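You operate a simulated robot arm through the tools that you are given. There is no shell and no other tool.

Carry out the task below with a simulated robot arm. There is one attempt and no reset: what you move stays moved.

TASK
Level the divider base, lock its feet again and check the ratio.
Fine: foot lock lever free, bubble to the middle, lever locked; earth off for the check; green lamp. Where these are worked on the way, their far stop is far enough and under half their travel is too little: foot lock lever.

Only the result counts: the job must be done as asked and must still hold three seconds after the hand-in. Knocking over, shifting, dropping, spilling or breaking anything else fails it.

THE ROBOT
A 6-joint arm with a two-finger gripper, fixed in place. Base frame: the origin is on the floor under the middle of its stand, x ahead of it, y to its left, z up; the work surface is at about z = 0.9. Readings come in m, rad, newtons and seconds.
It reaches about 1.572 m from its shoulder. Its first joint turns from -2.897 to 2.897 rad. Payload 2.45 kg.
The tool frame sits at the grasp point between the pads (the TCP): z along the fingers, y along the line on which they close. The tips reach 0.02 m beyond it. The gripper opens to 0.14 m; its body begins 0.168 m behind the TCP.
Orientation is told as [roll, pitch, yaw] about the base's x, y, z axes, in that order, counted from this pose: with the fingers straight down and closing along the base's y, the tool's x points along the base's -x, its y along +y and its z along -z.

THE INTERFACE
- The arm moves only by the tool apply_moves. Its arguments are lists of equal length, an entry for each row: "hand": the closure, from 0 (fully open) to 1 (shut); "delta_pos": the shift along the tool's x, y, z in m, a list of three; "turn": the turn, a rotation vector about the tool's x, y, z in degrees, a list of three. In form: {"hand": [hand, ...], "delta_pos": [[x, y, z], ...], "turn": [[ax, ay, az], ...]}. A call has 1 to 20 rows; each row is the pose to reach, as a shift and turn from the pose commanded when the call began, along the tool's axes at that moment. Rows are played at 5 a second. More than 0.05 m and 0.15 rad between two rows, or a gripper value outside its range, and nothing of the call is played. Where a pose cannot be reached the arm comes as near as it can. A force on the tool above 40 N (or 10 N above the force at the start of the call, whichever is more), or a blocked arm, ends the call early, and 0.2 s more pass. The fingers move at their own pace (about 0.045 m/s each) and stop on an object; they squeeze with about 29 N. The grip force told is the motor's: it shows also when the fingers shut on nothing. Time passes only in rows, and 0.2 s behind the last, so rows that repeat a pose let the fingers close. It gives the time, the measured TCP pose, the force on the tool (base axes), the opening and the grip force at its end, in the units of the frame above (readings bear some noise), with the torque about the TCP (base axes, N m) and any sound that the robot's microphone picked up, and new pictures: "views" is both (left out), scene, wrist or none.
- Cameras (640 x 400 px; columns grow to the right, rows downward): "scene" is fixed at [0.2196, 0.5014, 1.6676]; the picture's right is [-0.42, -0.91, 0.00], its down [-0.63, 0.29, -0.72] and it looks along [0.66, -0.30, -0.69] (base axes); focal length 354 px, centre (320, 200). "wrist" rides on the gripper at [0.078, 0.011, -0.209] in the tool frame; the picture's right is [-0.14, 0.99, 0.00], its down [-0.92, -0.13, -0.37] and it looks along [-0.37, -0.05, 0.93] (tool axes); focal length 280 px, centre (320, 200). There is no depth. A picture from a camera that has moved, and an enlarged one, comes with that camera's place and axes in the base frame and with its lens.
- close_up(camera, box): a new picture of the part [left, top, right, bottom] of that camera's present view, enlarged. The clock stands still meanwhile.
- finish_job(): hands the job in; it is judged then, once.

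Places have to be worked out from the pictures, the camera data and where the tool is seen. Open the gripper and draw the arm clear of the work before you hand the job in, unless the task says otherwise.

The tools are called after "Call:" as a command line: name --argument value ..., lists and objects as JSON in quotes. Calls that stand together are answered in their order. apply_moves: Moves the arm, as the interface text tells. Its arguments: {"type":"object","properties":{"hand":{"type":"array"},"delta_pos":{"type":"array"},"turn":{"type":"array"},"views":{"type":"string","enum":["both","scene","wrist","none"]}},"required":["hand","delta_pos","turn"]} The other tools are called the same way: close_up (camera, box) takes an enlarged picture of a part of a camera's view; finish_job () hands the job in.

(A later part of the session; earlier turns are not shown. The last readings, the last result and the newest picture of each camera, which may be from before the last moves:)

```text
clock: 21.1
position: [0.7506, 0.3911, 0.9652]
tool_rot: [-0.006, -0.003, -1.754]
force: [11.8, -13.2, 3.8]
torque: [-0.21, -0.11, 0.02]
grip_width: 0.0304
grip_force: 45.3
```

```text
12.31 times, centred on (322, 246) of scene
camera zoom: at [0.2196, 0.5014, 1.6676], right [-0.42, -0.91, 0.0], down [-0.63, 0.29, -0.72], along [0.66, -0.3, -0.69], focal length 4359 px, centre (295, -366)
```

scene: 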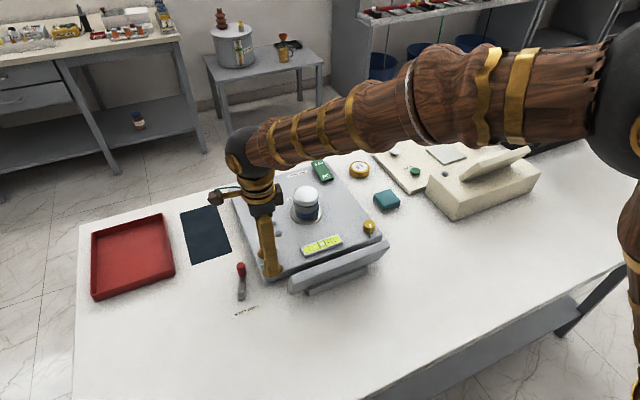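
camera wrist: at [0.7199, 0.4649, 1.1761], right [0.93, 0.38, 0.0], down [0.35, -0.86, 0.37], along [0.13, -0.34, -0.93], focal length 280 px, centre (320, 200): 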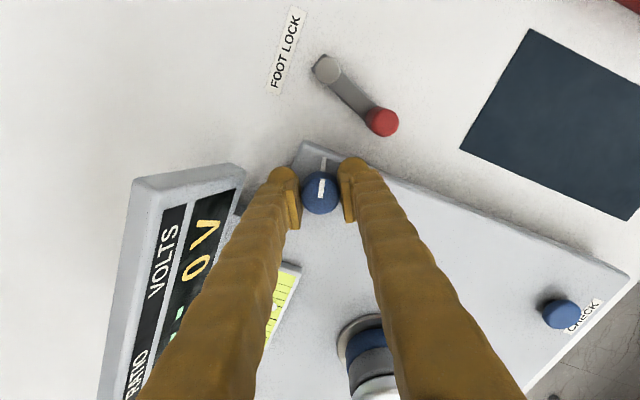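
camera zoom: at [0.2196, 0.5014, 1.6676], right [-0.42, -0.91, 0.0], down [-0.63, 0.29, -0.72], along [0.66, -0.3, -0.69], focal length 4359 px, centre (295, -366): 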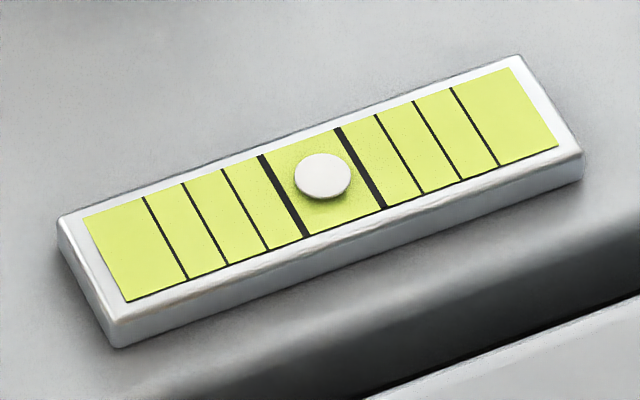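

The bubble is now at (322.5, 175.5), centred between the thick lines. I release gently and lift straight up.

Call:
apply_moves --hand '[0.74, 0.7, 0.68, 0.68, 0.68, 0.68]' --delta_pos '[[0, 0, 0], [0, 0, 0], [0, 0, 0], [0, 0, -0.03], [0, 0, -0.06], [0, 0, -0.09]]' --turn '[[0, 0, 0], [0, 0, 0], [0, 0, 0], [0, 0, 0], [0, 0, 0], [0, 0, 0]]' --views "both"

Call:
close_up --camera "scene" --box '[296, 230, 348, 262]'

```text
clock: 22.5
position: [0.7502, 0.3908, 1.0574]
tool_rot: [-0.006, -0.004, -1.753]
force: [-0.7, 0.3, -0.1]
torque: [0.01, 0.0, 0.02]
grip_width: 0.0447
grip_force: 0.0
camera wrist: at [0.7754, 0.4665, 1.2677], right [0.95, -0.31, -0.01], down [-0.29, -0.88, 0.37], along [-0.12, -0.35, -0.93], focal length 280 px, centre (320, 200)
```

scene: 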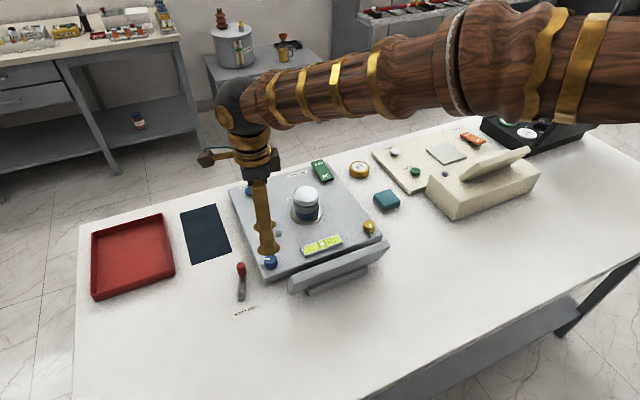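
wrist: 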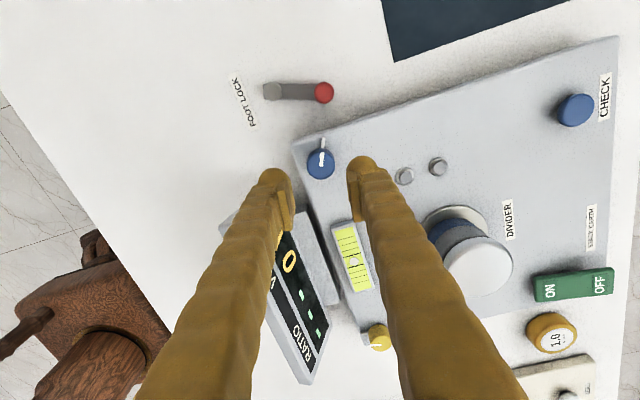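

```text
12.31 times, centred on (322, 246) of scene
camera zoom: at [0.2196, 0.5014, 1.6676], right [-0.42, -0.91, 0.0], down [-0.63, 0.29, -0.72], along [0.66, -0.3, -0.69], focal length 4359 px, centre (295, -366)
```

zoom: 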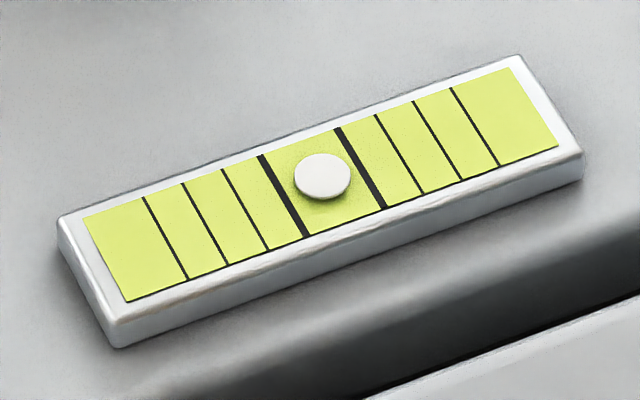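

The bubble held its place after release. To lock the lever without a finger squeezing in by the box, I'll grip the red tip with the fingers along x, so I move above (0.774, 0.459) at yaw -90°.

Call:
apply_moves --hand '[0.66, 0.6, 0.57, 0.57]' --delta_pos '[[0.03, 0.004, 0], [0.06, 0.009, 0.01], [0.0712, 0.0111, 0.035], [0.0712, 0.0111, 0.045]]' --turn '[[0, 0, -5], [0, 0, -10.5], [0, 0, -10.5], [0, 0, -10.5]]' --views "both"

Call:
close_up --camera "scene" --box '[200, 220, 300, 310]'

Call:
close_up --camera "wrist" --box '[220, 100, 420, 240]'

```text
clock: 23.5
position: [0.7725, 0.4622, 1.0094]
tool_rot: [-0.005, -0.002, -1.568]
force: [0.3, -0.1, -0.3]
torque: [0.02, -0.03, 0.01]
grip_width: 0.0601
grip_force: 0.1
camera wrist: at [0.7839, 0.5391, 1.2197], right [0.99, -0.14, -0.01], down [-0.12, -0.92, 0.37], along [-0.06, -0.37, -0.93], focal length 280 px, centre (320, 200)
```

scene: 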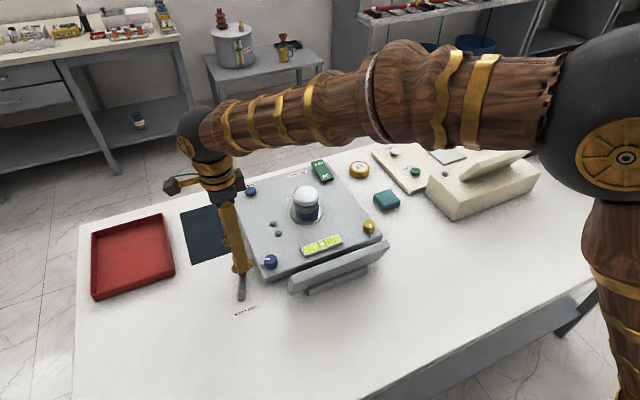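
wrist: 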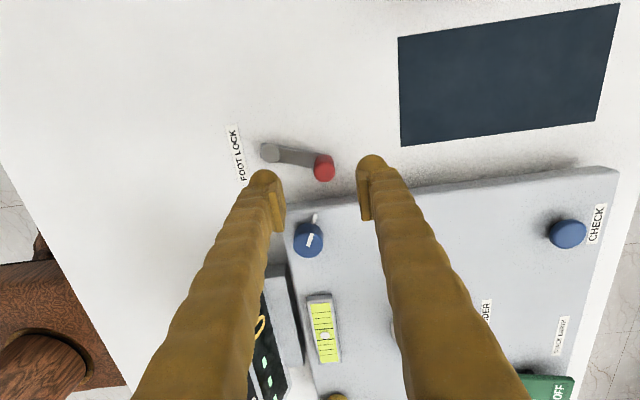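

```text
4.44 times, centred on (250, 265) of scene
camera zoom: at [0.2196, 0.5014, 1.6676], right [-0.42, -0.91, 0.0], down [-0.63, 0.29, -0.72], along [0.66, -0.3, -0.69], focal length 1574 px, centre (631, -89)
```

zoom: 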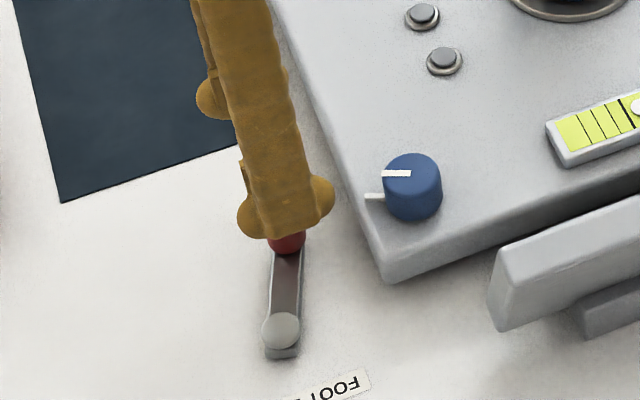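

```text
2.86 times, centred on (320, 170) of wrist
camera zoom: at [0.7839, 0.5391, 1.2197], right [0.99, -0.14, -0.01], down [-0.12, -0.92, 0.37], along [-0.06, -0.37, -0.93], focal length 801 px, centre (320, 286)
```

zoom: 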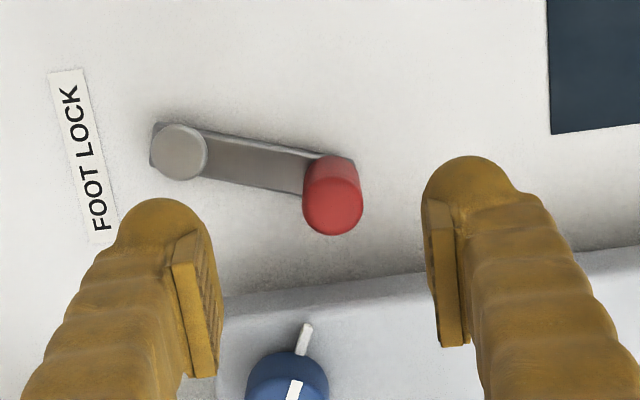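

The red tip is at about (0.775, 0.460), a couple of mm from the tool axis, and both fingers will clear the box. I descend with the tips to z ≈ 0.932, which is above the lever's arm.

Call:
apply_moves --hand '[0.57, 0.57, 0.6, 0.6]' --delta_pos '[[-0.002, 0.002, 0.025], [-0.002, 0.002, 0.045], [-0.002, 0.002, 0.057], [-0.002, 0.002, 0.057]]' --turn '[[0, 0, 0], [0, 0, 0], [0, 0, 0], [0, 0, 0]]' --views "wrist"

Call:
close_up --camera "scene" --box '[200, 220, 300, 310]'

Call:
close_up --camera "wrist" --box '[220, 100, 420, 240]'

```text
clock: 24.5
position: [0.7746, 0.4589, 0.9521]
tool_rot: [-0.006, -0.002, -1.57]
force: [-0.4, -0.1, -0.3]
torque: [0.0, 0.03, 0.01]
grip_width: 0.0561
grip_force: 0.0
camera wrist: at [0.786, 0.5373, 1.1629], right [0.99, -0.14, -0.01], down [-0.12, -0.92, 0.37], along [-0.06, -0.37, -0.93], focal length 280 px, centre (320, 200)
```

wrist: 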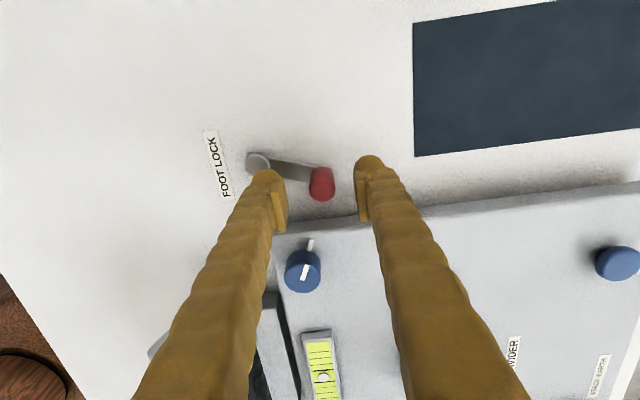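

```text
4.44 times, centred on (250, 265) of scene
camera zoom: at [0.2196, 0.5014, 1.6676], right [-0.42, -0.91, 0.0], down [-0.63, 0.29, -0.72], along [0.66, -0.3, -0.69], focal length 1574 px, centre (631, -89)
```

zoom: 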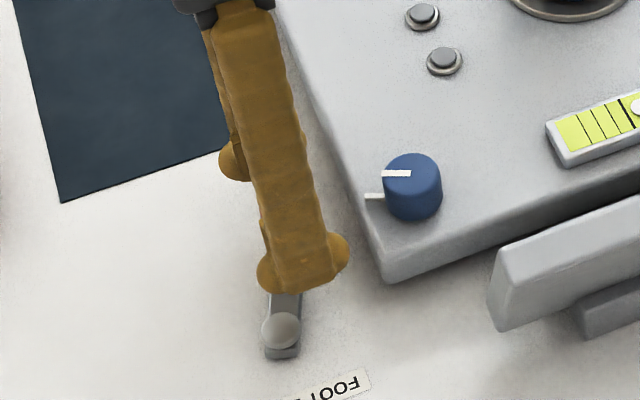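

```text
2.86 times, centred on (320, 170) of wrist
camera zoom: at [0.786, 0.5373, 1.1629], right [0.99, -0.14, -0.01], down [-0.12, -0.92, 0.37], along [-0.06, -0.37, -0.93], focal length 801 px, centre (320, 286)
```

zoom: 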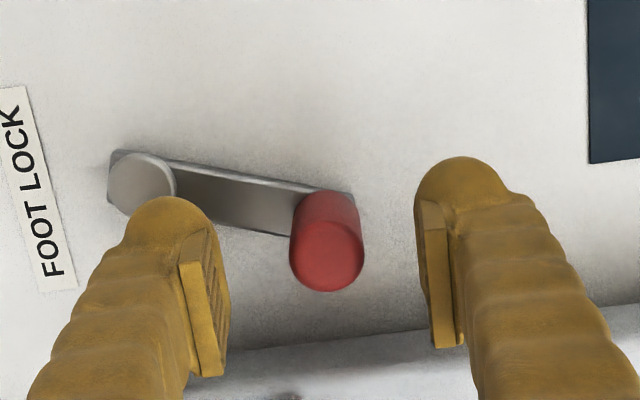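

The red tip sits between the pads with the arm below them. I close on it.

Call:
apply_moves --hand '[0.75, 0.82, 0.88, 0.92, 0.92]' --delta_pos '[[0, 0, 0], [0, 0, 0], [0, 0, 0], [0, 0, 0], [0, 0, 0]]' --turn '[[0, 0, 0], [0, 0, 0], [0, 0, 0], [0, 0, 0], [0, 0, 0]]' --views "wrist"

```text
clock: 25.7
position: [0.7744, 0.4583, 0.9525]
tool_rot: [-0.007, -0.002, -1.569]
force: [18.6, -1.0, -2.1]
torque: [0.04, -0.17, -0.04]
grip_width: 0.0242
grip_force: 9.3
camera wrist: at [0.7865, 0.5371, 1.1631], right [0.99, -0.14, 0.0], down [-0.12, -0.92, 0.37], along [-0.05, -0.37, -0.93], focal length 280 px, centre (320, 200)
```

wrist: 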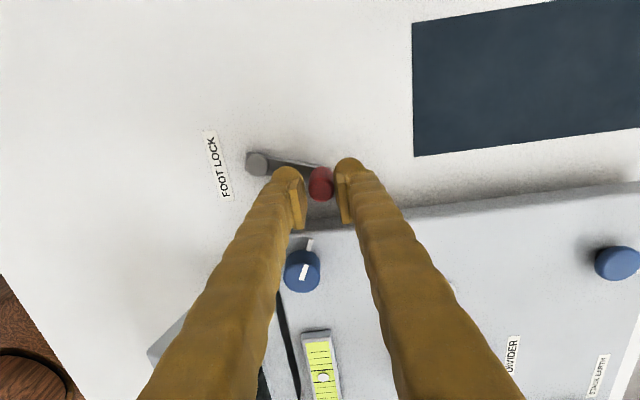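

The tip is held at 0.024 m width. I drag it towards +y along its arc, back to the original locked side.

Call:
apply_moves --hand '[0.95, 0.95, 0.95, 0.95, 0.95, 0.95, 0.95]' --delta_pos '[[0.003, 0.0015, 0], [0.009, 0.003, 0], [0.016, 0.004, 0], [0.023, 0.0045, 0], [0.03, 0.004, 0], [0.035, 0.0035, 0], [0.039, 0.003, 0]]' --turn '[[0, 0, 0], [0, 0, 0], [0, 0, 0], [0, 0, 0], [0, 0, 0], [0, 0, 0], [0, 0, 0]]' --views "both"

```text
clock: 27.3
position: [0.7783, 0.4979, 0.9535]
tool_rot: [-0.008, -0.003, -1.569]
force: [-0.7, -3.5, -16.4]
torque: [-0.1, 0.0, 0.19]
grip_width: 0.0207
grip_force: 44.8
camera wrist: at [0.7904, 0.5759, 1.1632], right [0.99, -0.14, -0.01], down [-0.12, -0.92, 0.37], along [-0.06, -0.37, -0.93], focal length 280 px, centre (320, 200)
```

scene: 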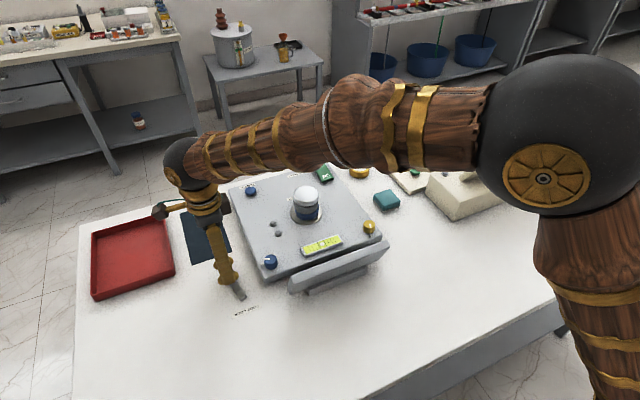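
wrist: 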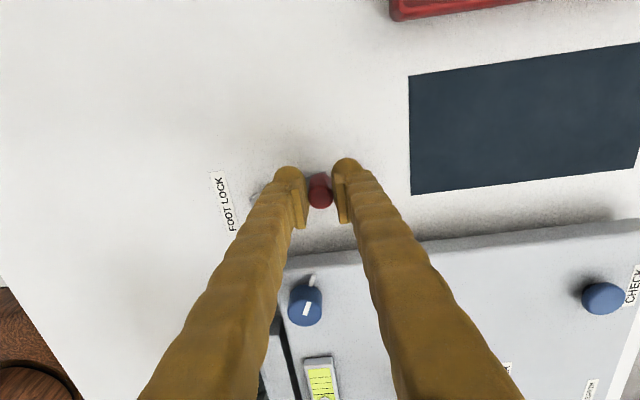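

The lever followed to y ≈ 0.498, close to its original place. I push a little further in 2 mm steps to make sure it reaches the locked stop.

Call:
apply_moves --hand '[0.95, 0.95, 0.95, 0.95]' --delta_pos '[[0.002, 0, 0], [0.004, -0.0005, 0], [0.006, -0.001, 0], [0.008, -0.0015, 0]]' --turn '[[0, 0, 0], [0, 0, 0], [0, 0, 0], [0, 0, 0]]' --views "scene"

Call:
close_up --camera "scene" --box '[200, 220, 300, 310]'

Call:
close_up --camera "scene" --box '[296, 230, 348, 262]'

```text
clock: 28.3
position: [0.7773, 0.504, 0.9516]
tool_rot: [-0.007, -0.003, -1.569]
force: [-23.0, -10.6, -8.2]
torque: [-0.1, 0.19, 0.08]
grip_width: 0.0205
grip_force: 45.0
```

scene: 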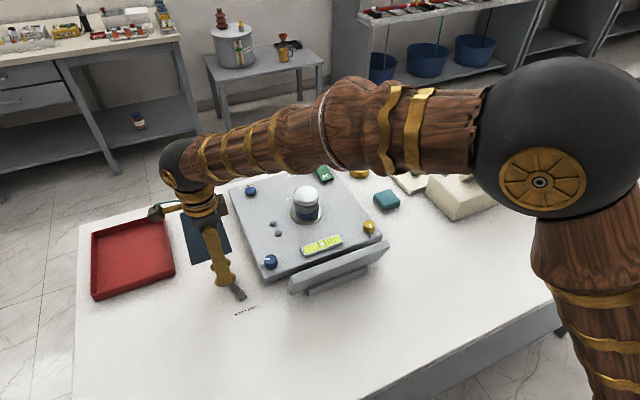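

```text
4.44 times, centred on (250, 265) of scene
camera zoom: at [0.2196, 0.5014, 1.6676], right [-0.42, -0.91, 0.0], down [-0.63, 0.29, -0.72], along [0.66, -0.3, -0.69], focal length 1574 px, centre (631, -89)
```

zoom: 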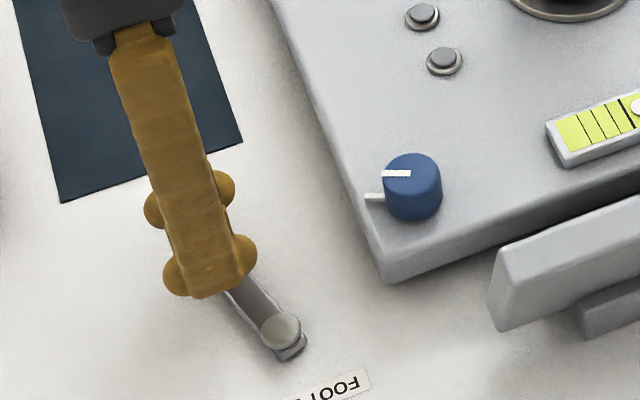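

```text
12.31 times, centred on (322, 246) of scene
camera zoom: at [0.2196, 0.5014, 1.6676], right [-0.42, -0.91, 0.0], down [-0.63, 0.29, -0.72], along [0.66, -0.3, -0.69], focal length 4359 px, centre (295, -366)
```

zoom: 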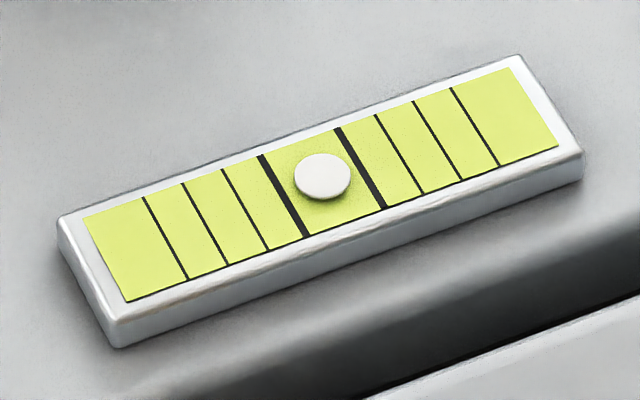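

The bubble is unchanged, and the y resistance is building at TCP y = 0.504, which suggests the stop. I open and lift to check the lever's final angle.

Call:
apply_moves --hand '[0.75, 0.65, 0.6, 0.6, 0.6, 0.6]' --delta_pos '[[0, 0, 0], [0, 0, 0], [0, 0, -0.02], [0, 0, -0.05], [0.02, 0, -0.09], [0.05, 0, -0.11]]' --turn '[[0, 0, 0], [0, 0, 0], [0, 0, 0], [0, 0, 0], [0, 0, 0], [0, 0, 0]]' --views "both"

Call:
close_up --camera "scene" --box '[200, 220, 300, 310]'

Call:
close_up --camera "wrist" --box '[180, 130, 400, 290]'

```text
clock: 29.7
position: [0.7769, 0.5551, 1.0648]
tool_rot: [-0.006, -0.001, -1.567]
force: [-0.3, 0.2, 0.3]
torque: [0.0, -0.04, 0.0]
grip_width: 0.0562
grip_force: 0.1
camera wrist: at [0.7889, 0.6336, 1.275], right [0.99, -0.14, -0.01], down [-0.12, -0.92, 0.37], along [-0.06, -0.37, -0.93], focal length 280 px, centre (320, 200)
```

scene: 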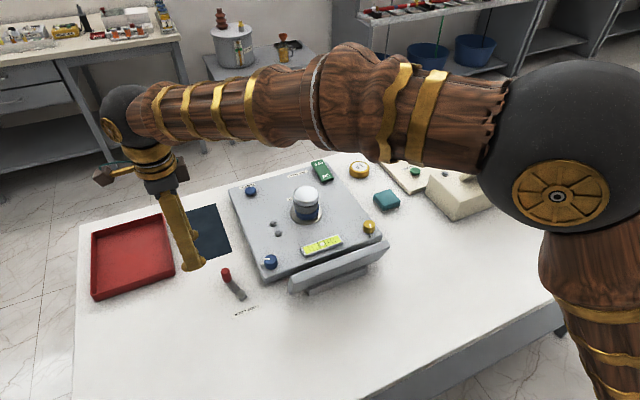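
wrist: 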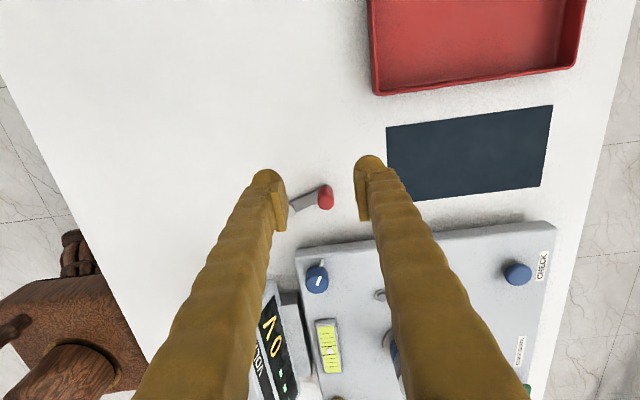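

```text
4.44 times, centred on (250, 265) of scene
camera zoom: at [0.2196, 0.5014, 1.6676], right [-0.42, -0.91, 0.0], down [-0.63, 0.29, -0.72], along [0.66, -0.3, -0.69], focal length 1574 px, centre (631, -89)
```

zoom: 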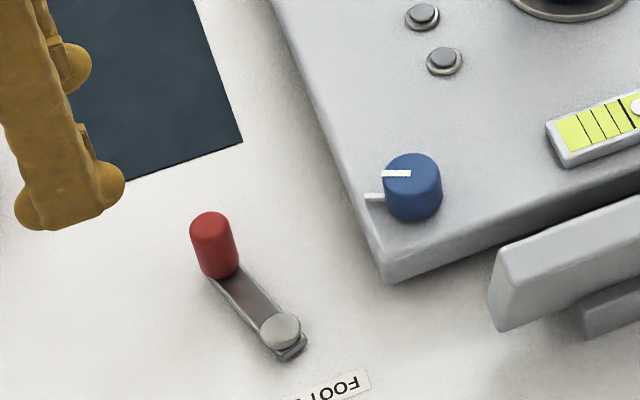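

```text
2.50 times, centred on (290, 210) of wrist
camera zoom: at [0.7889, 0.6336, 1.275], right [0.99, -0.14, -0.01], down [-0.12, -0.92, 0.37], along [-0.06, -0.37, -0.93], focal length 701 px, centre (395, 175)
```

zoom: 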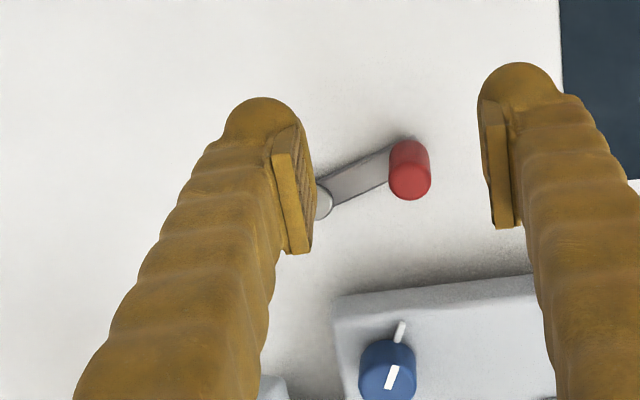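

The lever is back exactly at its original locked position and the bubble is still centred. Next I look closely at the earth rocker and lamps before moving there.

Call:
close_up --camera "scene" --box '[300, 152, 345, 187]'

Call:
close_up --camera "scene" --box '[235, 180, 300, 245]'

```text
11.43 times, centred on (322, 170) of scene
camera zoom: at [0.2196, 0.5014, 1.6676], right [-0.42, -0.91, 0.0], down [-0.63, 0.29, -0.72], along [0.66, -0.3, -0.69], focal length 4048 px, centre (291, 549)
```

zoom: 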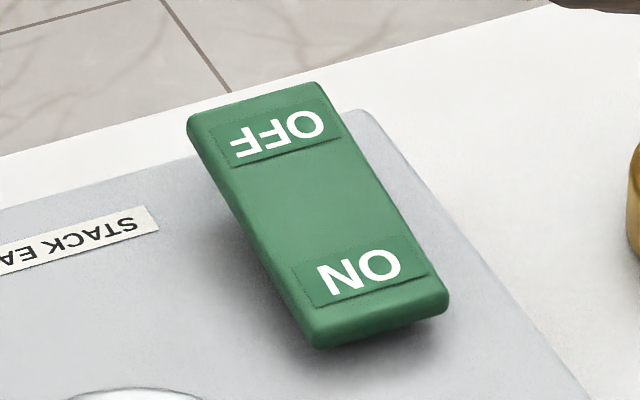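

```text
6.15 times, centred on (268, 212) of scene
camera zoom: at [0.2196, 0.5014, 1.6676], right [-0.42, -0.91, 0.0], down [-0.63, 0.29, -0.72], along [0.66, -0.3, -0.69], focal length 2180 px, centre (643, 123)
```

zoom: 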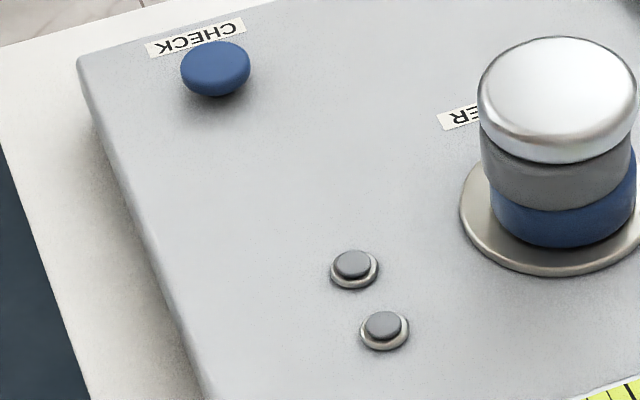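

The OFF end (far, +x) of the rocker stands proud and the ON end is pressed, so the earth is ON. I raise, swing over towards (0.98, 0.14, 1.15) and turn back to yaw 0 to view the rocker from above.

Call:
apply_moves --hand '[0.6, 0.6, 0.6, 0.6, 0.6, 0.6, 0.7, 0.8, 0.9, 1, 1, 1, 1]' --delta_pos '[[0, 0, -0.04], [0, 0, -0.085], [-0.0377, 0.0185, -0.085], [-0.0755, 0.0369, -0.085], [-0.1132, 0.0554, -0.085], [-0.1509, 0.0738, -0.085], [-0.1886, 0.0923, -0.085], [-0.2264, 0.1107, -0.085], [-0.2641, 0.1292, -0.085], [-0.3018, 0.1476, -0.085], [-0.3395, 0.1661, -0.085], [-0.3773, 0.1845, -0.085], [-0.415, 0.203, -0.085]]' --turn '[[0, 0, 0], [0, 0, 0], [0, 0, -8.2], [0, 0, -16.3], [0, 0, -24.5], [0, 0, -32.7], [0, 0, -40.9], [0, 0, -49], [0, 0, -57.2], [0, 0, -65.4], [0, 0, -73.5], [0, 0, -81.7], [0, 0, -89.8]]' --views "both"

```text
clock: 32.5
position: [0.9813, 0.1408, 1.1481]
tool_rot: [-0.003, 0.004, 0.001]
force: [-0.1, -0.9, -0.2]
torque: [0.0, 0.0, 0.01]
grip_width: 0.0
grip_force: 29.4
camera wrist: at [0.9029, 0.1522, 1.3594], right [0.14, 0.99, 0.0], down [0.92, -0.13, 0.36], along [0.36, -0.05, -0.93], focal length 280 px, centre (320, 200)
```

scene: 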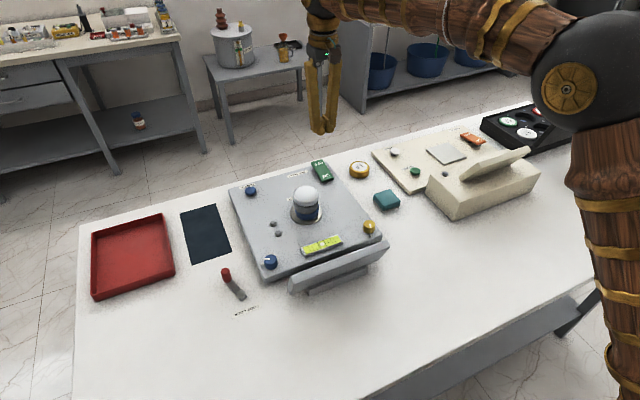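
wrist: 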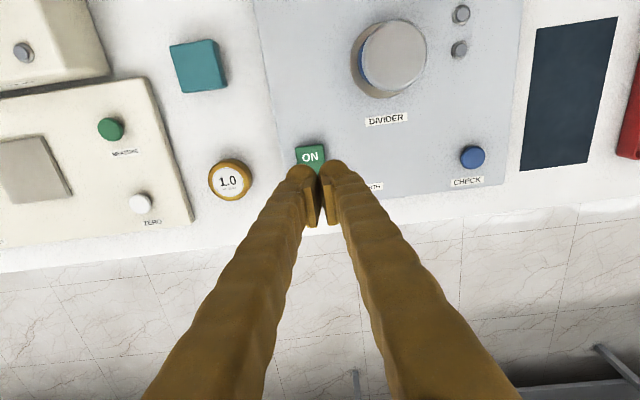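

From both cameras the ON text is at about (0.992, 0.127) and the OFF text at about (1.044, 0.128). I bring the closed fingertips over the OFF end, staying about 2-3 cm above it.

Call:
apply_moves --hand '[1, 1, 1, 1, 1]' --delta_pos '[[-0.03, -0.006, 0.03], [-0.06, -0.012, 0.06], [-0.065, -0.0135, 0.1], [-0.065, -0.0135, 0.135], [-0.065, -0.0135, 0.135]]' --turn '[[0, 0, 0], [0, 0, 0], [0, 0, 0], [0, 0, 0], [0, 0, 0]]' --views "both"

Call:
close_up --camera "scene" --box '[280, 120, 360, 190]'

Call:
close_up --camera "wrist" --box '[240, 70, 400, 230]'

```text
clock: 33.7
position: [1.0449, 0.1269, 1.0117]
tool_rot: [-0.002, 0.006, -0.002]
force: [-0.2, 0.2, 0.0]
torque: [0.0, 0.0, 0.02]
grip_width: 0.0
grip_force: 28.7
camera wrist: at [0.9679, 0.1383, 1.2232], right [0.14, 0.99, 0.0], down [0.92, -0.13, 0.36], along [0.36, -0.05, -0.93], focal length 280 px, centre (320, 200)
```

scene: 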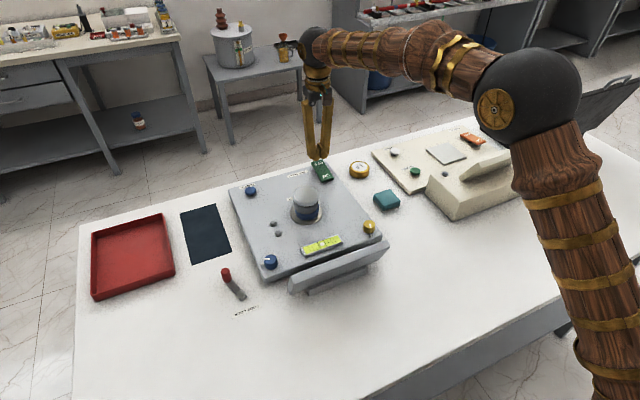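
wrist: 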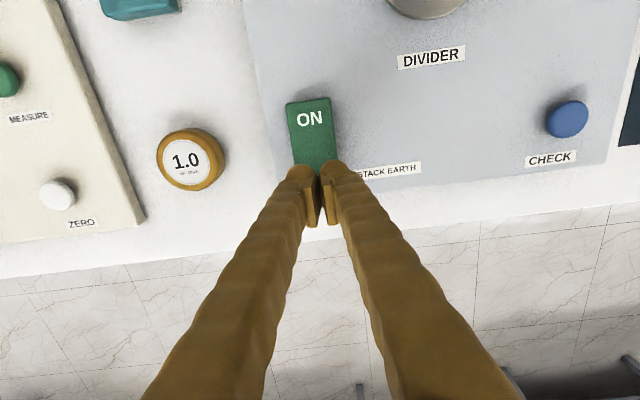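

```text
5.71 times, centred on (320, 155) of scene
camera zoom: at [0.2196, 0.5014, 1.6676], right [-0.42, -0.91, 0.0], down [-0.63, 0.29, -0.72], along [0.66, -0.3, -0.69], focal length 2024 px, centre (320, 457)
```

zoom: 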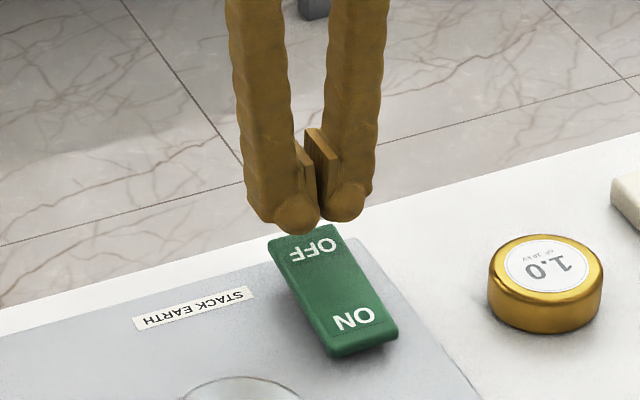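

```text
2.50 times, centred on (320, 150) of wrist
camera zoom: at [0.9679, 0.1383, 1.2232], right [0.14, 0.99, 0.0], down [0.92, -0.13, 0.36], along [0.36, -0.05, -0.93], focal length 701 px, centre (320, 325)
```

zoom: 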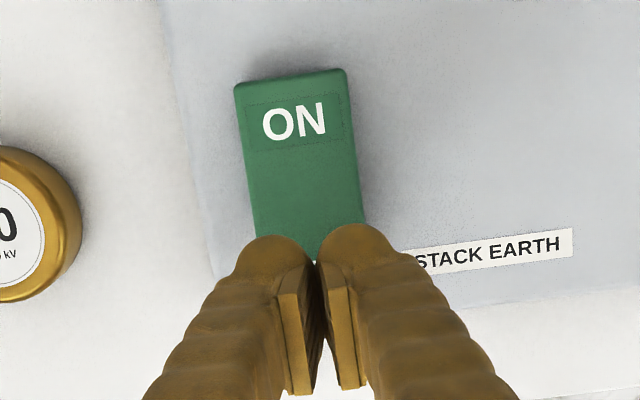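

The fingertips line up with the OFF text. I press down in small steps, letting the force limit guard the move.

Call:
apply_moves --hand '[1, 1, 1, 1, 1, 1]' --delta_pos '[[0, 0, 0.018], [0, 0, 0.027], [0, 0, 0.033], [0, 0, 0.038], [0, 0, 0.042], [0, 0, 0.045]]' --turn '[[0, 0, 0], [0, 0, 0], [0, 0, 0], [0, 0, 0], [0, 0, 0], [0, 0, 0]]' --views "both"

Call:
close_up --camera "scene" --box '[280, 120, 360, 190]'

```text
clock: 34.8
position: [1.0455, 0.1275, 0.9776]
tool_rot: [0.0, 0.0, -0.002]
force: [0.5, 1.3, 9.4]
torque: [0.01, 0.14, -0.01]
grip_width: 0.0058
grip_force: 29.9
stopped in row 5: the force on the tool passed its limit at 46 N (the readings are from after the stop); the commanded pose is now the measured one
camera wrist: at [0.968, 0.1376, 1.1889], right [0.14, 0.99, 0.0], down [0.92, -0.13, 0.37], along [0.36, -0.05, -0.93], focal length 280 px, centre (320, 200)
```

scene: 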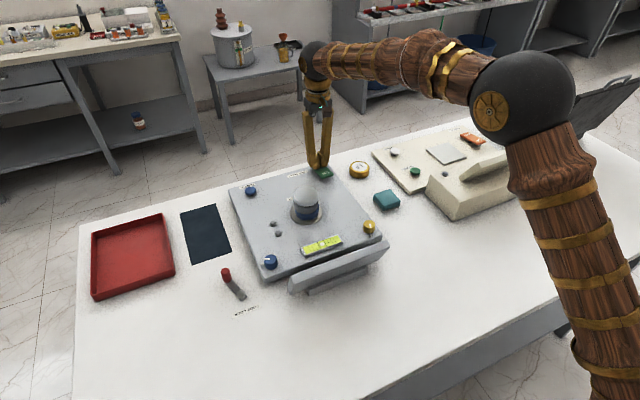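
wrist: 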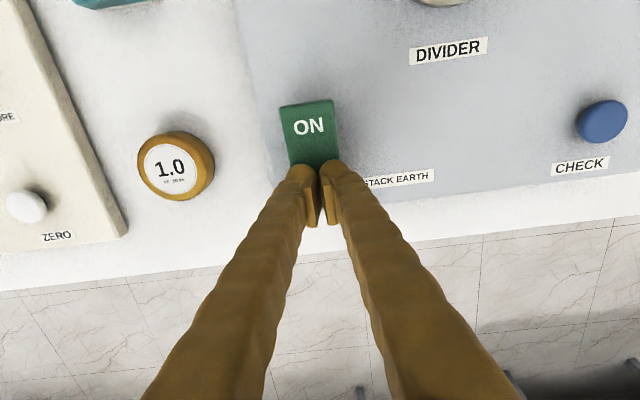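

```text
5.71 times, centred on (320, 155) of scene
camera zoom: at [0.2196, 0.5014, 1.6676], right [-0.42, -0.91, 0.0], down [-0.63, 0.29, -0.72], along [0.66, -0.3, -0.69], focal length 2024 px, centre (320, 457)
```

zoom: 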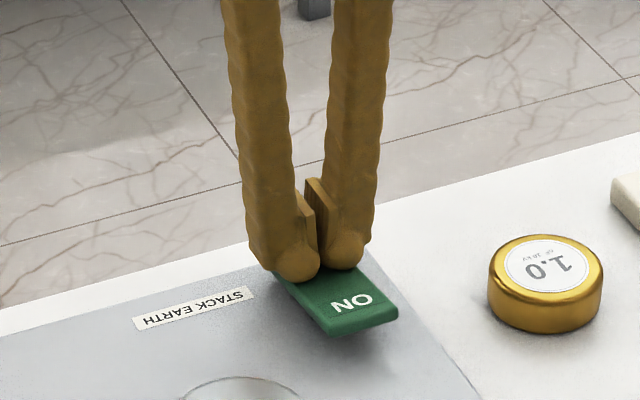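

The ON end has risen, so the rocker flipped to OFF. I lift off and check that it stays.

Call:
apply_moves --hand '[1, 1, 1, 1]' --delta_pos '[[0, 0, -0.02], [0, 0, -0.06], [0, 0.04, -0.08], [0, 0.08, -0.1]]' --turn '[[0, 0, 0], [0, 0, 0], [0, 0, 0], [0, 0, 0]]' --views "both"

Call:
close_up --camera "scene" --box '[300, 152, 345, 187]'

Call:
close_up --camera "scene" --box '[235, 180, 300, 245]'

```text
clock: 35.8
position: [1.0458, 0.2074, 1.0783]
tool_rot: [-0.002, 0.001, -0.002]
force: [0.5, 0.1, -0.3]
torque: [0.07, 0.0, 0.01]
grip_width: 0.0
grip_force: 29.2
camera wrist: at [0.967, 0.2177, 1.2881], right [0.14, 0.99, 0.0], down [0.92, -0.13, 0.37], along [0.36, -0.05, -0.93], focal length 280 px, centre (320, 200)
```

scene: 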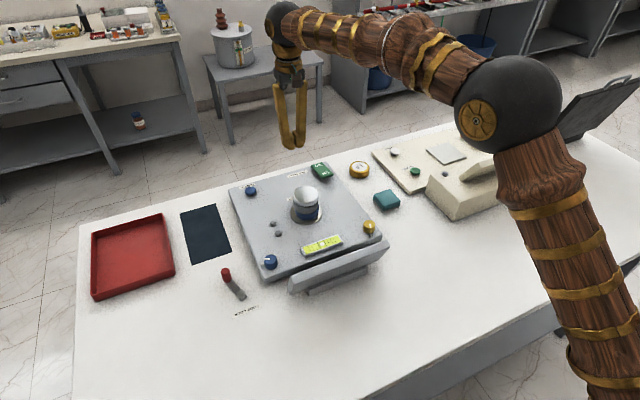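
wrist: 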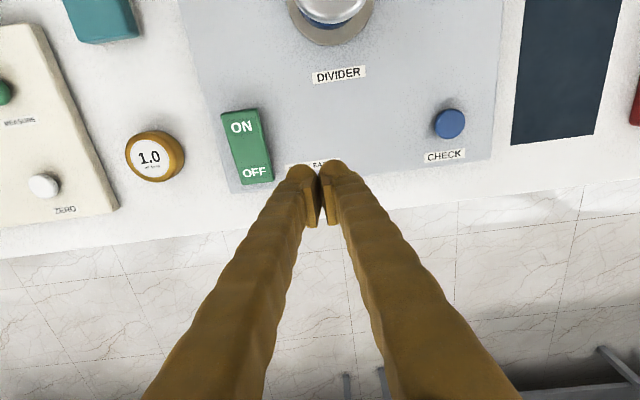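

```text
11.43 times, centred on (322, 170) of scene
camera zoom: at [0.2196, 0.5014, 1.6676], right [-0.42, -0.91, 0.0], down [-0.63, 0.29, -0.72], along [0.66, -0.3, -0.69], focal length 4048 px, centre (291, 549)
```

zoom: 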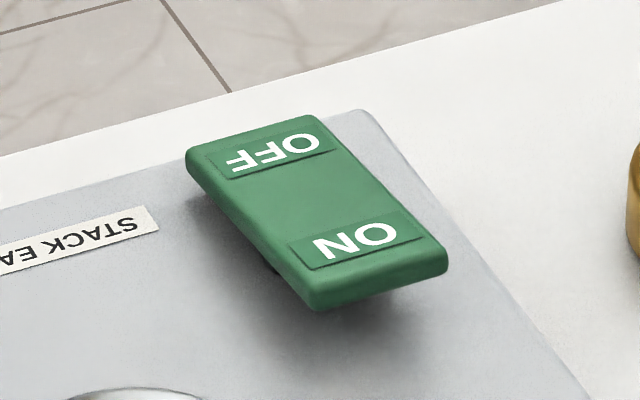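

```text
6.15 times, centred on (268, 212) of scene
camera zoom: at [0.2196, 0.5014, 1.6676], right [-0.42, -0.91, 0.0], down [-0.63, 0.29, -0.72], along [0.66, -0.3, -0.69], focal length 2180 px, centre (643, 123)
```

zoom: 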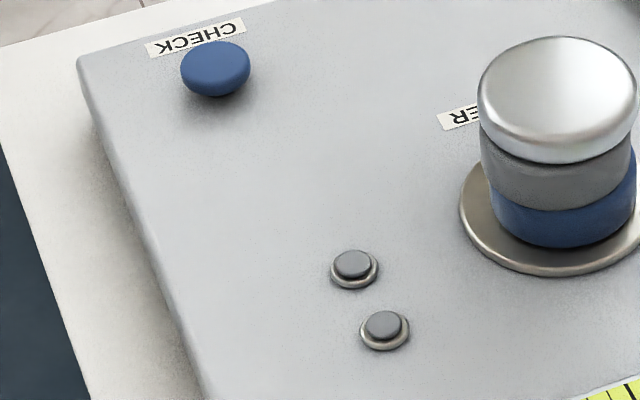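

The rocker stays OFF. The CHECK button is at about (1.024, 0.362), so I move the closed fingertips above it.

Call:
apply_moves --hand '[1, 1, 1, 1, 1, 1]' --delta_pos '[[0.006, 0.04, 0], [0.012, 0.08, 0], [0.018, 0.12, 0], [0.0215, 0.1545, 0.02], [0.0215, 0.1545, 0.06], [0.0215, 0.1545, 0.06]]' --turn '[[0, 0, 0], [0, 0, 0], [0, 0, 0], [0, 0, 0], [0, 0, 0], [0, 0, 0]]' --views "both"

Call:
close_up --camera "scene" --box '[210, 140, 310, 230]'

Call:
close_up --camera "wrist" --box '[240, 70, 400, 230]'

```text
clock: 37.2
position: [1.0259, 0.3623, 1.0171]
tool_rot: [-0.001, 0.002, -0.002]
force: [-0.1, -0.6, -0.1]
torque: [0.0, 0.01, -0.03]
grip_width: 0.0001
grip_force: 29.3
camera wrist: at [0.9476, 0.373, 1.2274], right [0.14, 0.99, 0.0], down [0.92, -0.13, 0.37], along [0.36, -0.05, -0.93], focal length 280 px, centre (320, 200)
```

scene: 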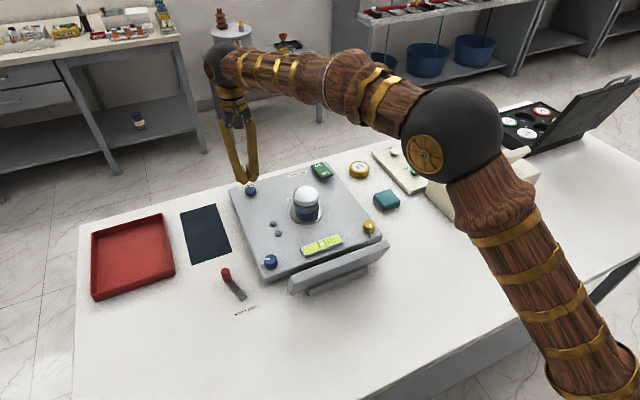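
wrist: 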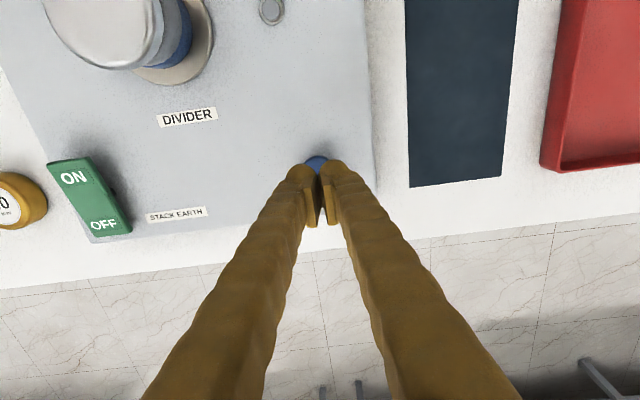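

```text
4.44 times, centred on (260, 185) of scene
camera zoom: at [0.2196, 0.5014, 1.6676], right [-0.42, -0.91, 0.0], down [-0.63, 0.29, -0.72], along [0.66, -0.3, -0.69], focal length 1574 px, centre (587, 267)
```

zoom: 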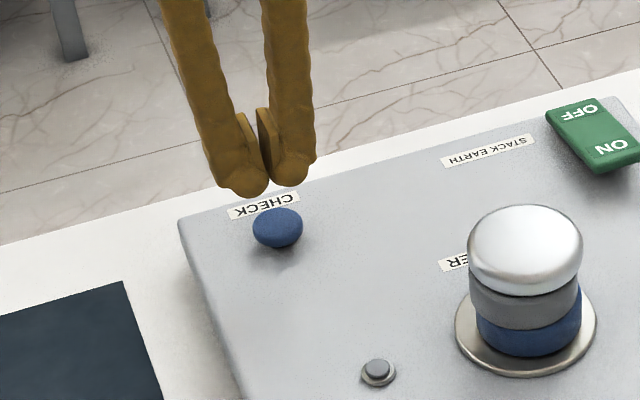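

```text
2.50 times, centred on (320, 150) of wrist
camera zoom: at [0.9476, 0.373, 1.2274], right [0.14, 0.99, 0.0], down [0.92, -0.13, 0.37], along [0.36, -0.05, -0.93], focal length 701 px, centre (320, 325)
```

zoom: 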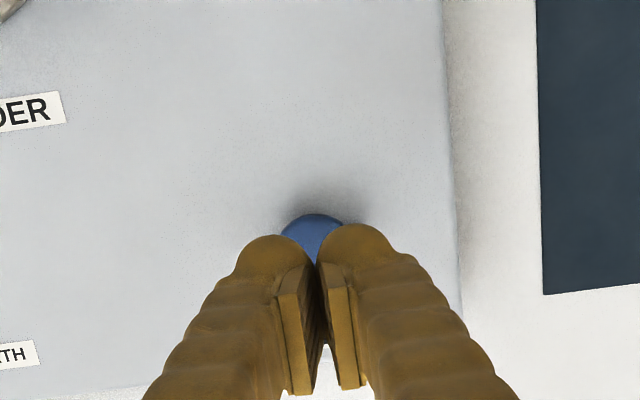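

The button centre is about 5 mm in -x and 4 mm in -y from the fingertips. I correct for that and press down in small steps.

Call:
apply_moves --hand '[1, 1, 1, 1, 1, 1, 1]' --delta_pos '[[0.005, -0.004, 0.01], [0.005, -0.004, 0.022], [0.005, -0.004, 0.03], [0.005, -0.004, 0.036], [0.005, -0.004, 0.04], [0.005, -0.004, 0.043], [0.005, -0.004, 0.046]]' --turn '[[0, 0, 0], [0, 0, 0], [0, 0, 0], [0, 0, 0], [0, 0, 0], [0, 0, 0], [0, 0, 0]]' --views "both"

Call:
close_up --camera "scene" --box '[210, 140, 310, 250]'

```text
clock: 38.8
position: [1.0198, 0.3571, 0.9728]
tool_rot: [-0.001, 0.003, -0.002]
force: [-0.5, 1.3, 2.6]
torque: [0.01, -0.01, 0.0]
grip_width: 0.0064
grip_force: 29.0
heard: click
camera wrist: at [0.9416, 0.368, 1.1825], right [0.14, 0.99, 0.0], down [0.92, -0.13, 0.37], along [0.36, -0.05, -0.93], focal length 280 px, centre (320, 200)
```

scene: 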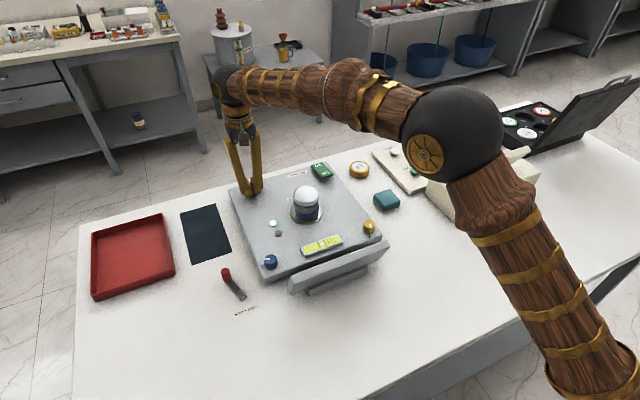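
wrist: 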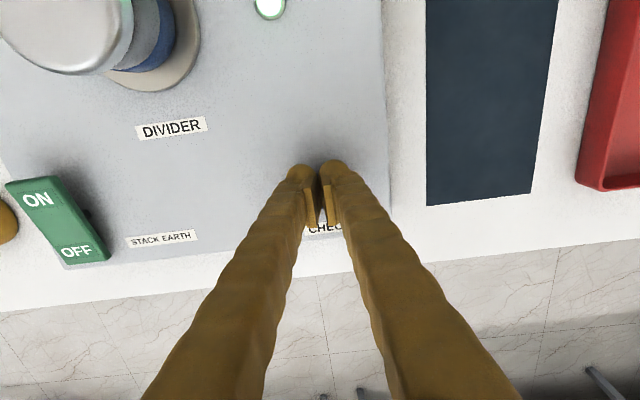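

```text
3.64 times, centred on (260, 195) of scene
camera zoom: at [0.2196, 0.5014, 1.6676], right [-0.42, -0.91, 0.0], down [-0.63, 0.29, -0.72], along [0.66, -0.3, -0.69], focal length 1288 px, centre (538, 218)
```

zoom: 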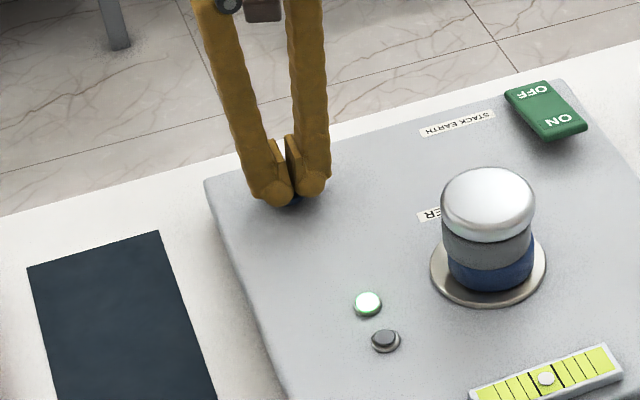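

A click was heard and the green lamp is lit. I lift off the button and check that the lamp stays on, the bubble stays centred and the lever stays put.

Call:
apply_moves --hand '[1, 1, 1, 1, 1]' --delta_pos '[[0, 0, -0.02], [0, 0, -0.06], [0, 0, -0.1], [0.03, 0, -0.13], [0.07, 0, -0.15]]' --turn '[[0, 0, 0], [0, 0, 0], [0, 0, 0], [0, 0, 0], [0, 0, 0]]' --views "both"

Call:
close_up --camera "scene" --box '[200, 150, 400, 320]'

Call:
close_up --camera "scene" --box '[296, 230, 348, 262]'

```text
clock: 40.0
position: [0.9514, 0.3578, 1.1178]
tool_rot: [-0.002, 0.002, -0.002]
force: [-1.3, -1.2, -0.4]
torque: [-0.03, 0.06, 0.0]
grip_width: 0.0
grip_force: 29.5
camera wrist: at [0.8738, 0.3688, 1.3294], right [0.14, 0.99, 0.0], down [0.92, -0.13, 0.37], along [0.36, -0.05, -0.93], focal length 280 px, centre (320, 200)
```

scene: 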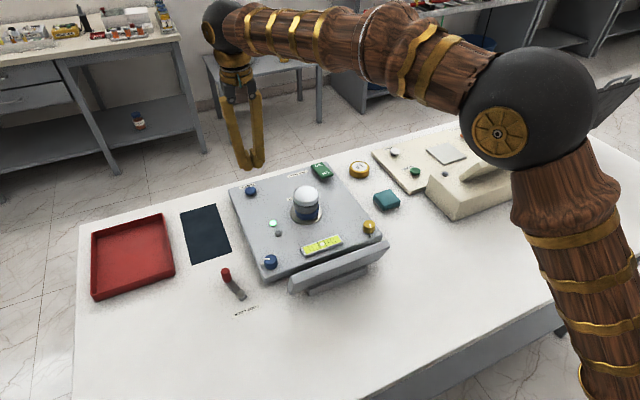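
wrist: 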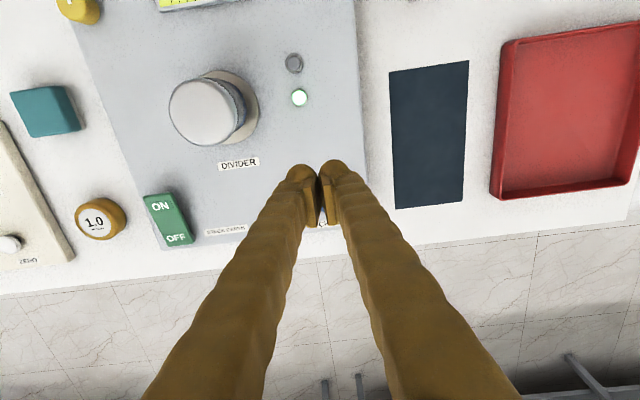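

```text
2.35 times, centred on (300, 235) of scene
camera zoom: at [0.2196, 0.5014, 1.6676], right [-0.42, -0.91, 0.0], down [-0.63, 0.29, -0.72], along [0.66, -0.3, -0.69], focal length 833 px, centre (367, 118)
```

zoom: 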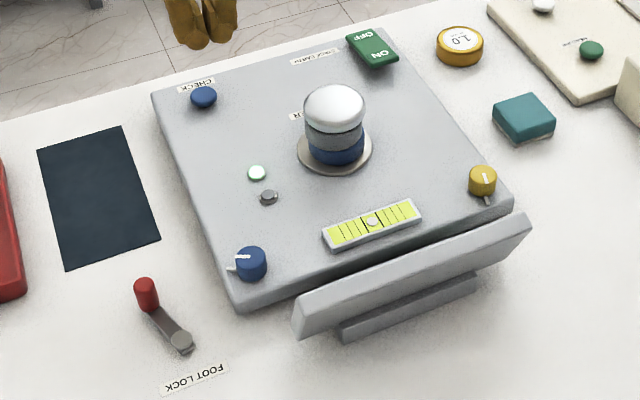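

```text
12.31 times, centred on (322, 246) of scene
camera zoom: at [0.2196, 0.5014, 1.6676], right [-0.42, -0.91, 0.0], down [-0.63, 0.29, -0.72], along [0.66, -0.3, -0.69], focal length 4359 px, centre (295, -366)
```

zoom: 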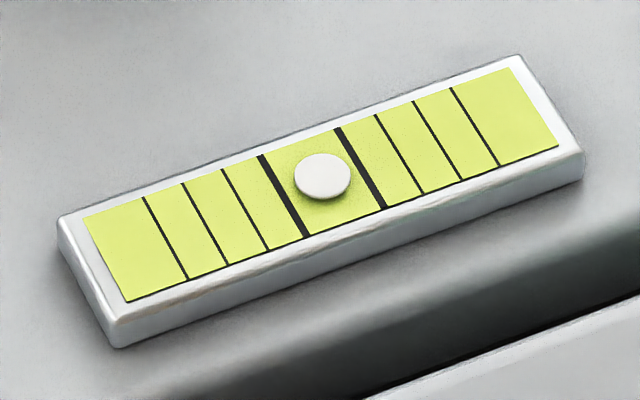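

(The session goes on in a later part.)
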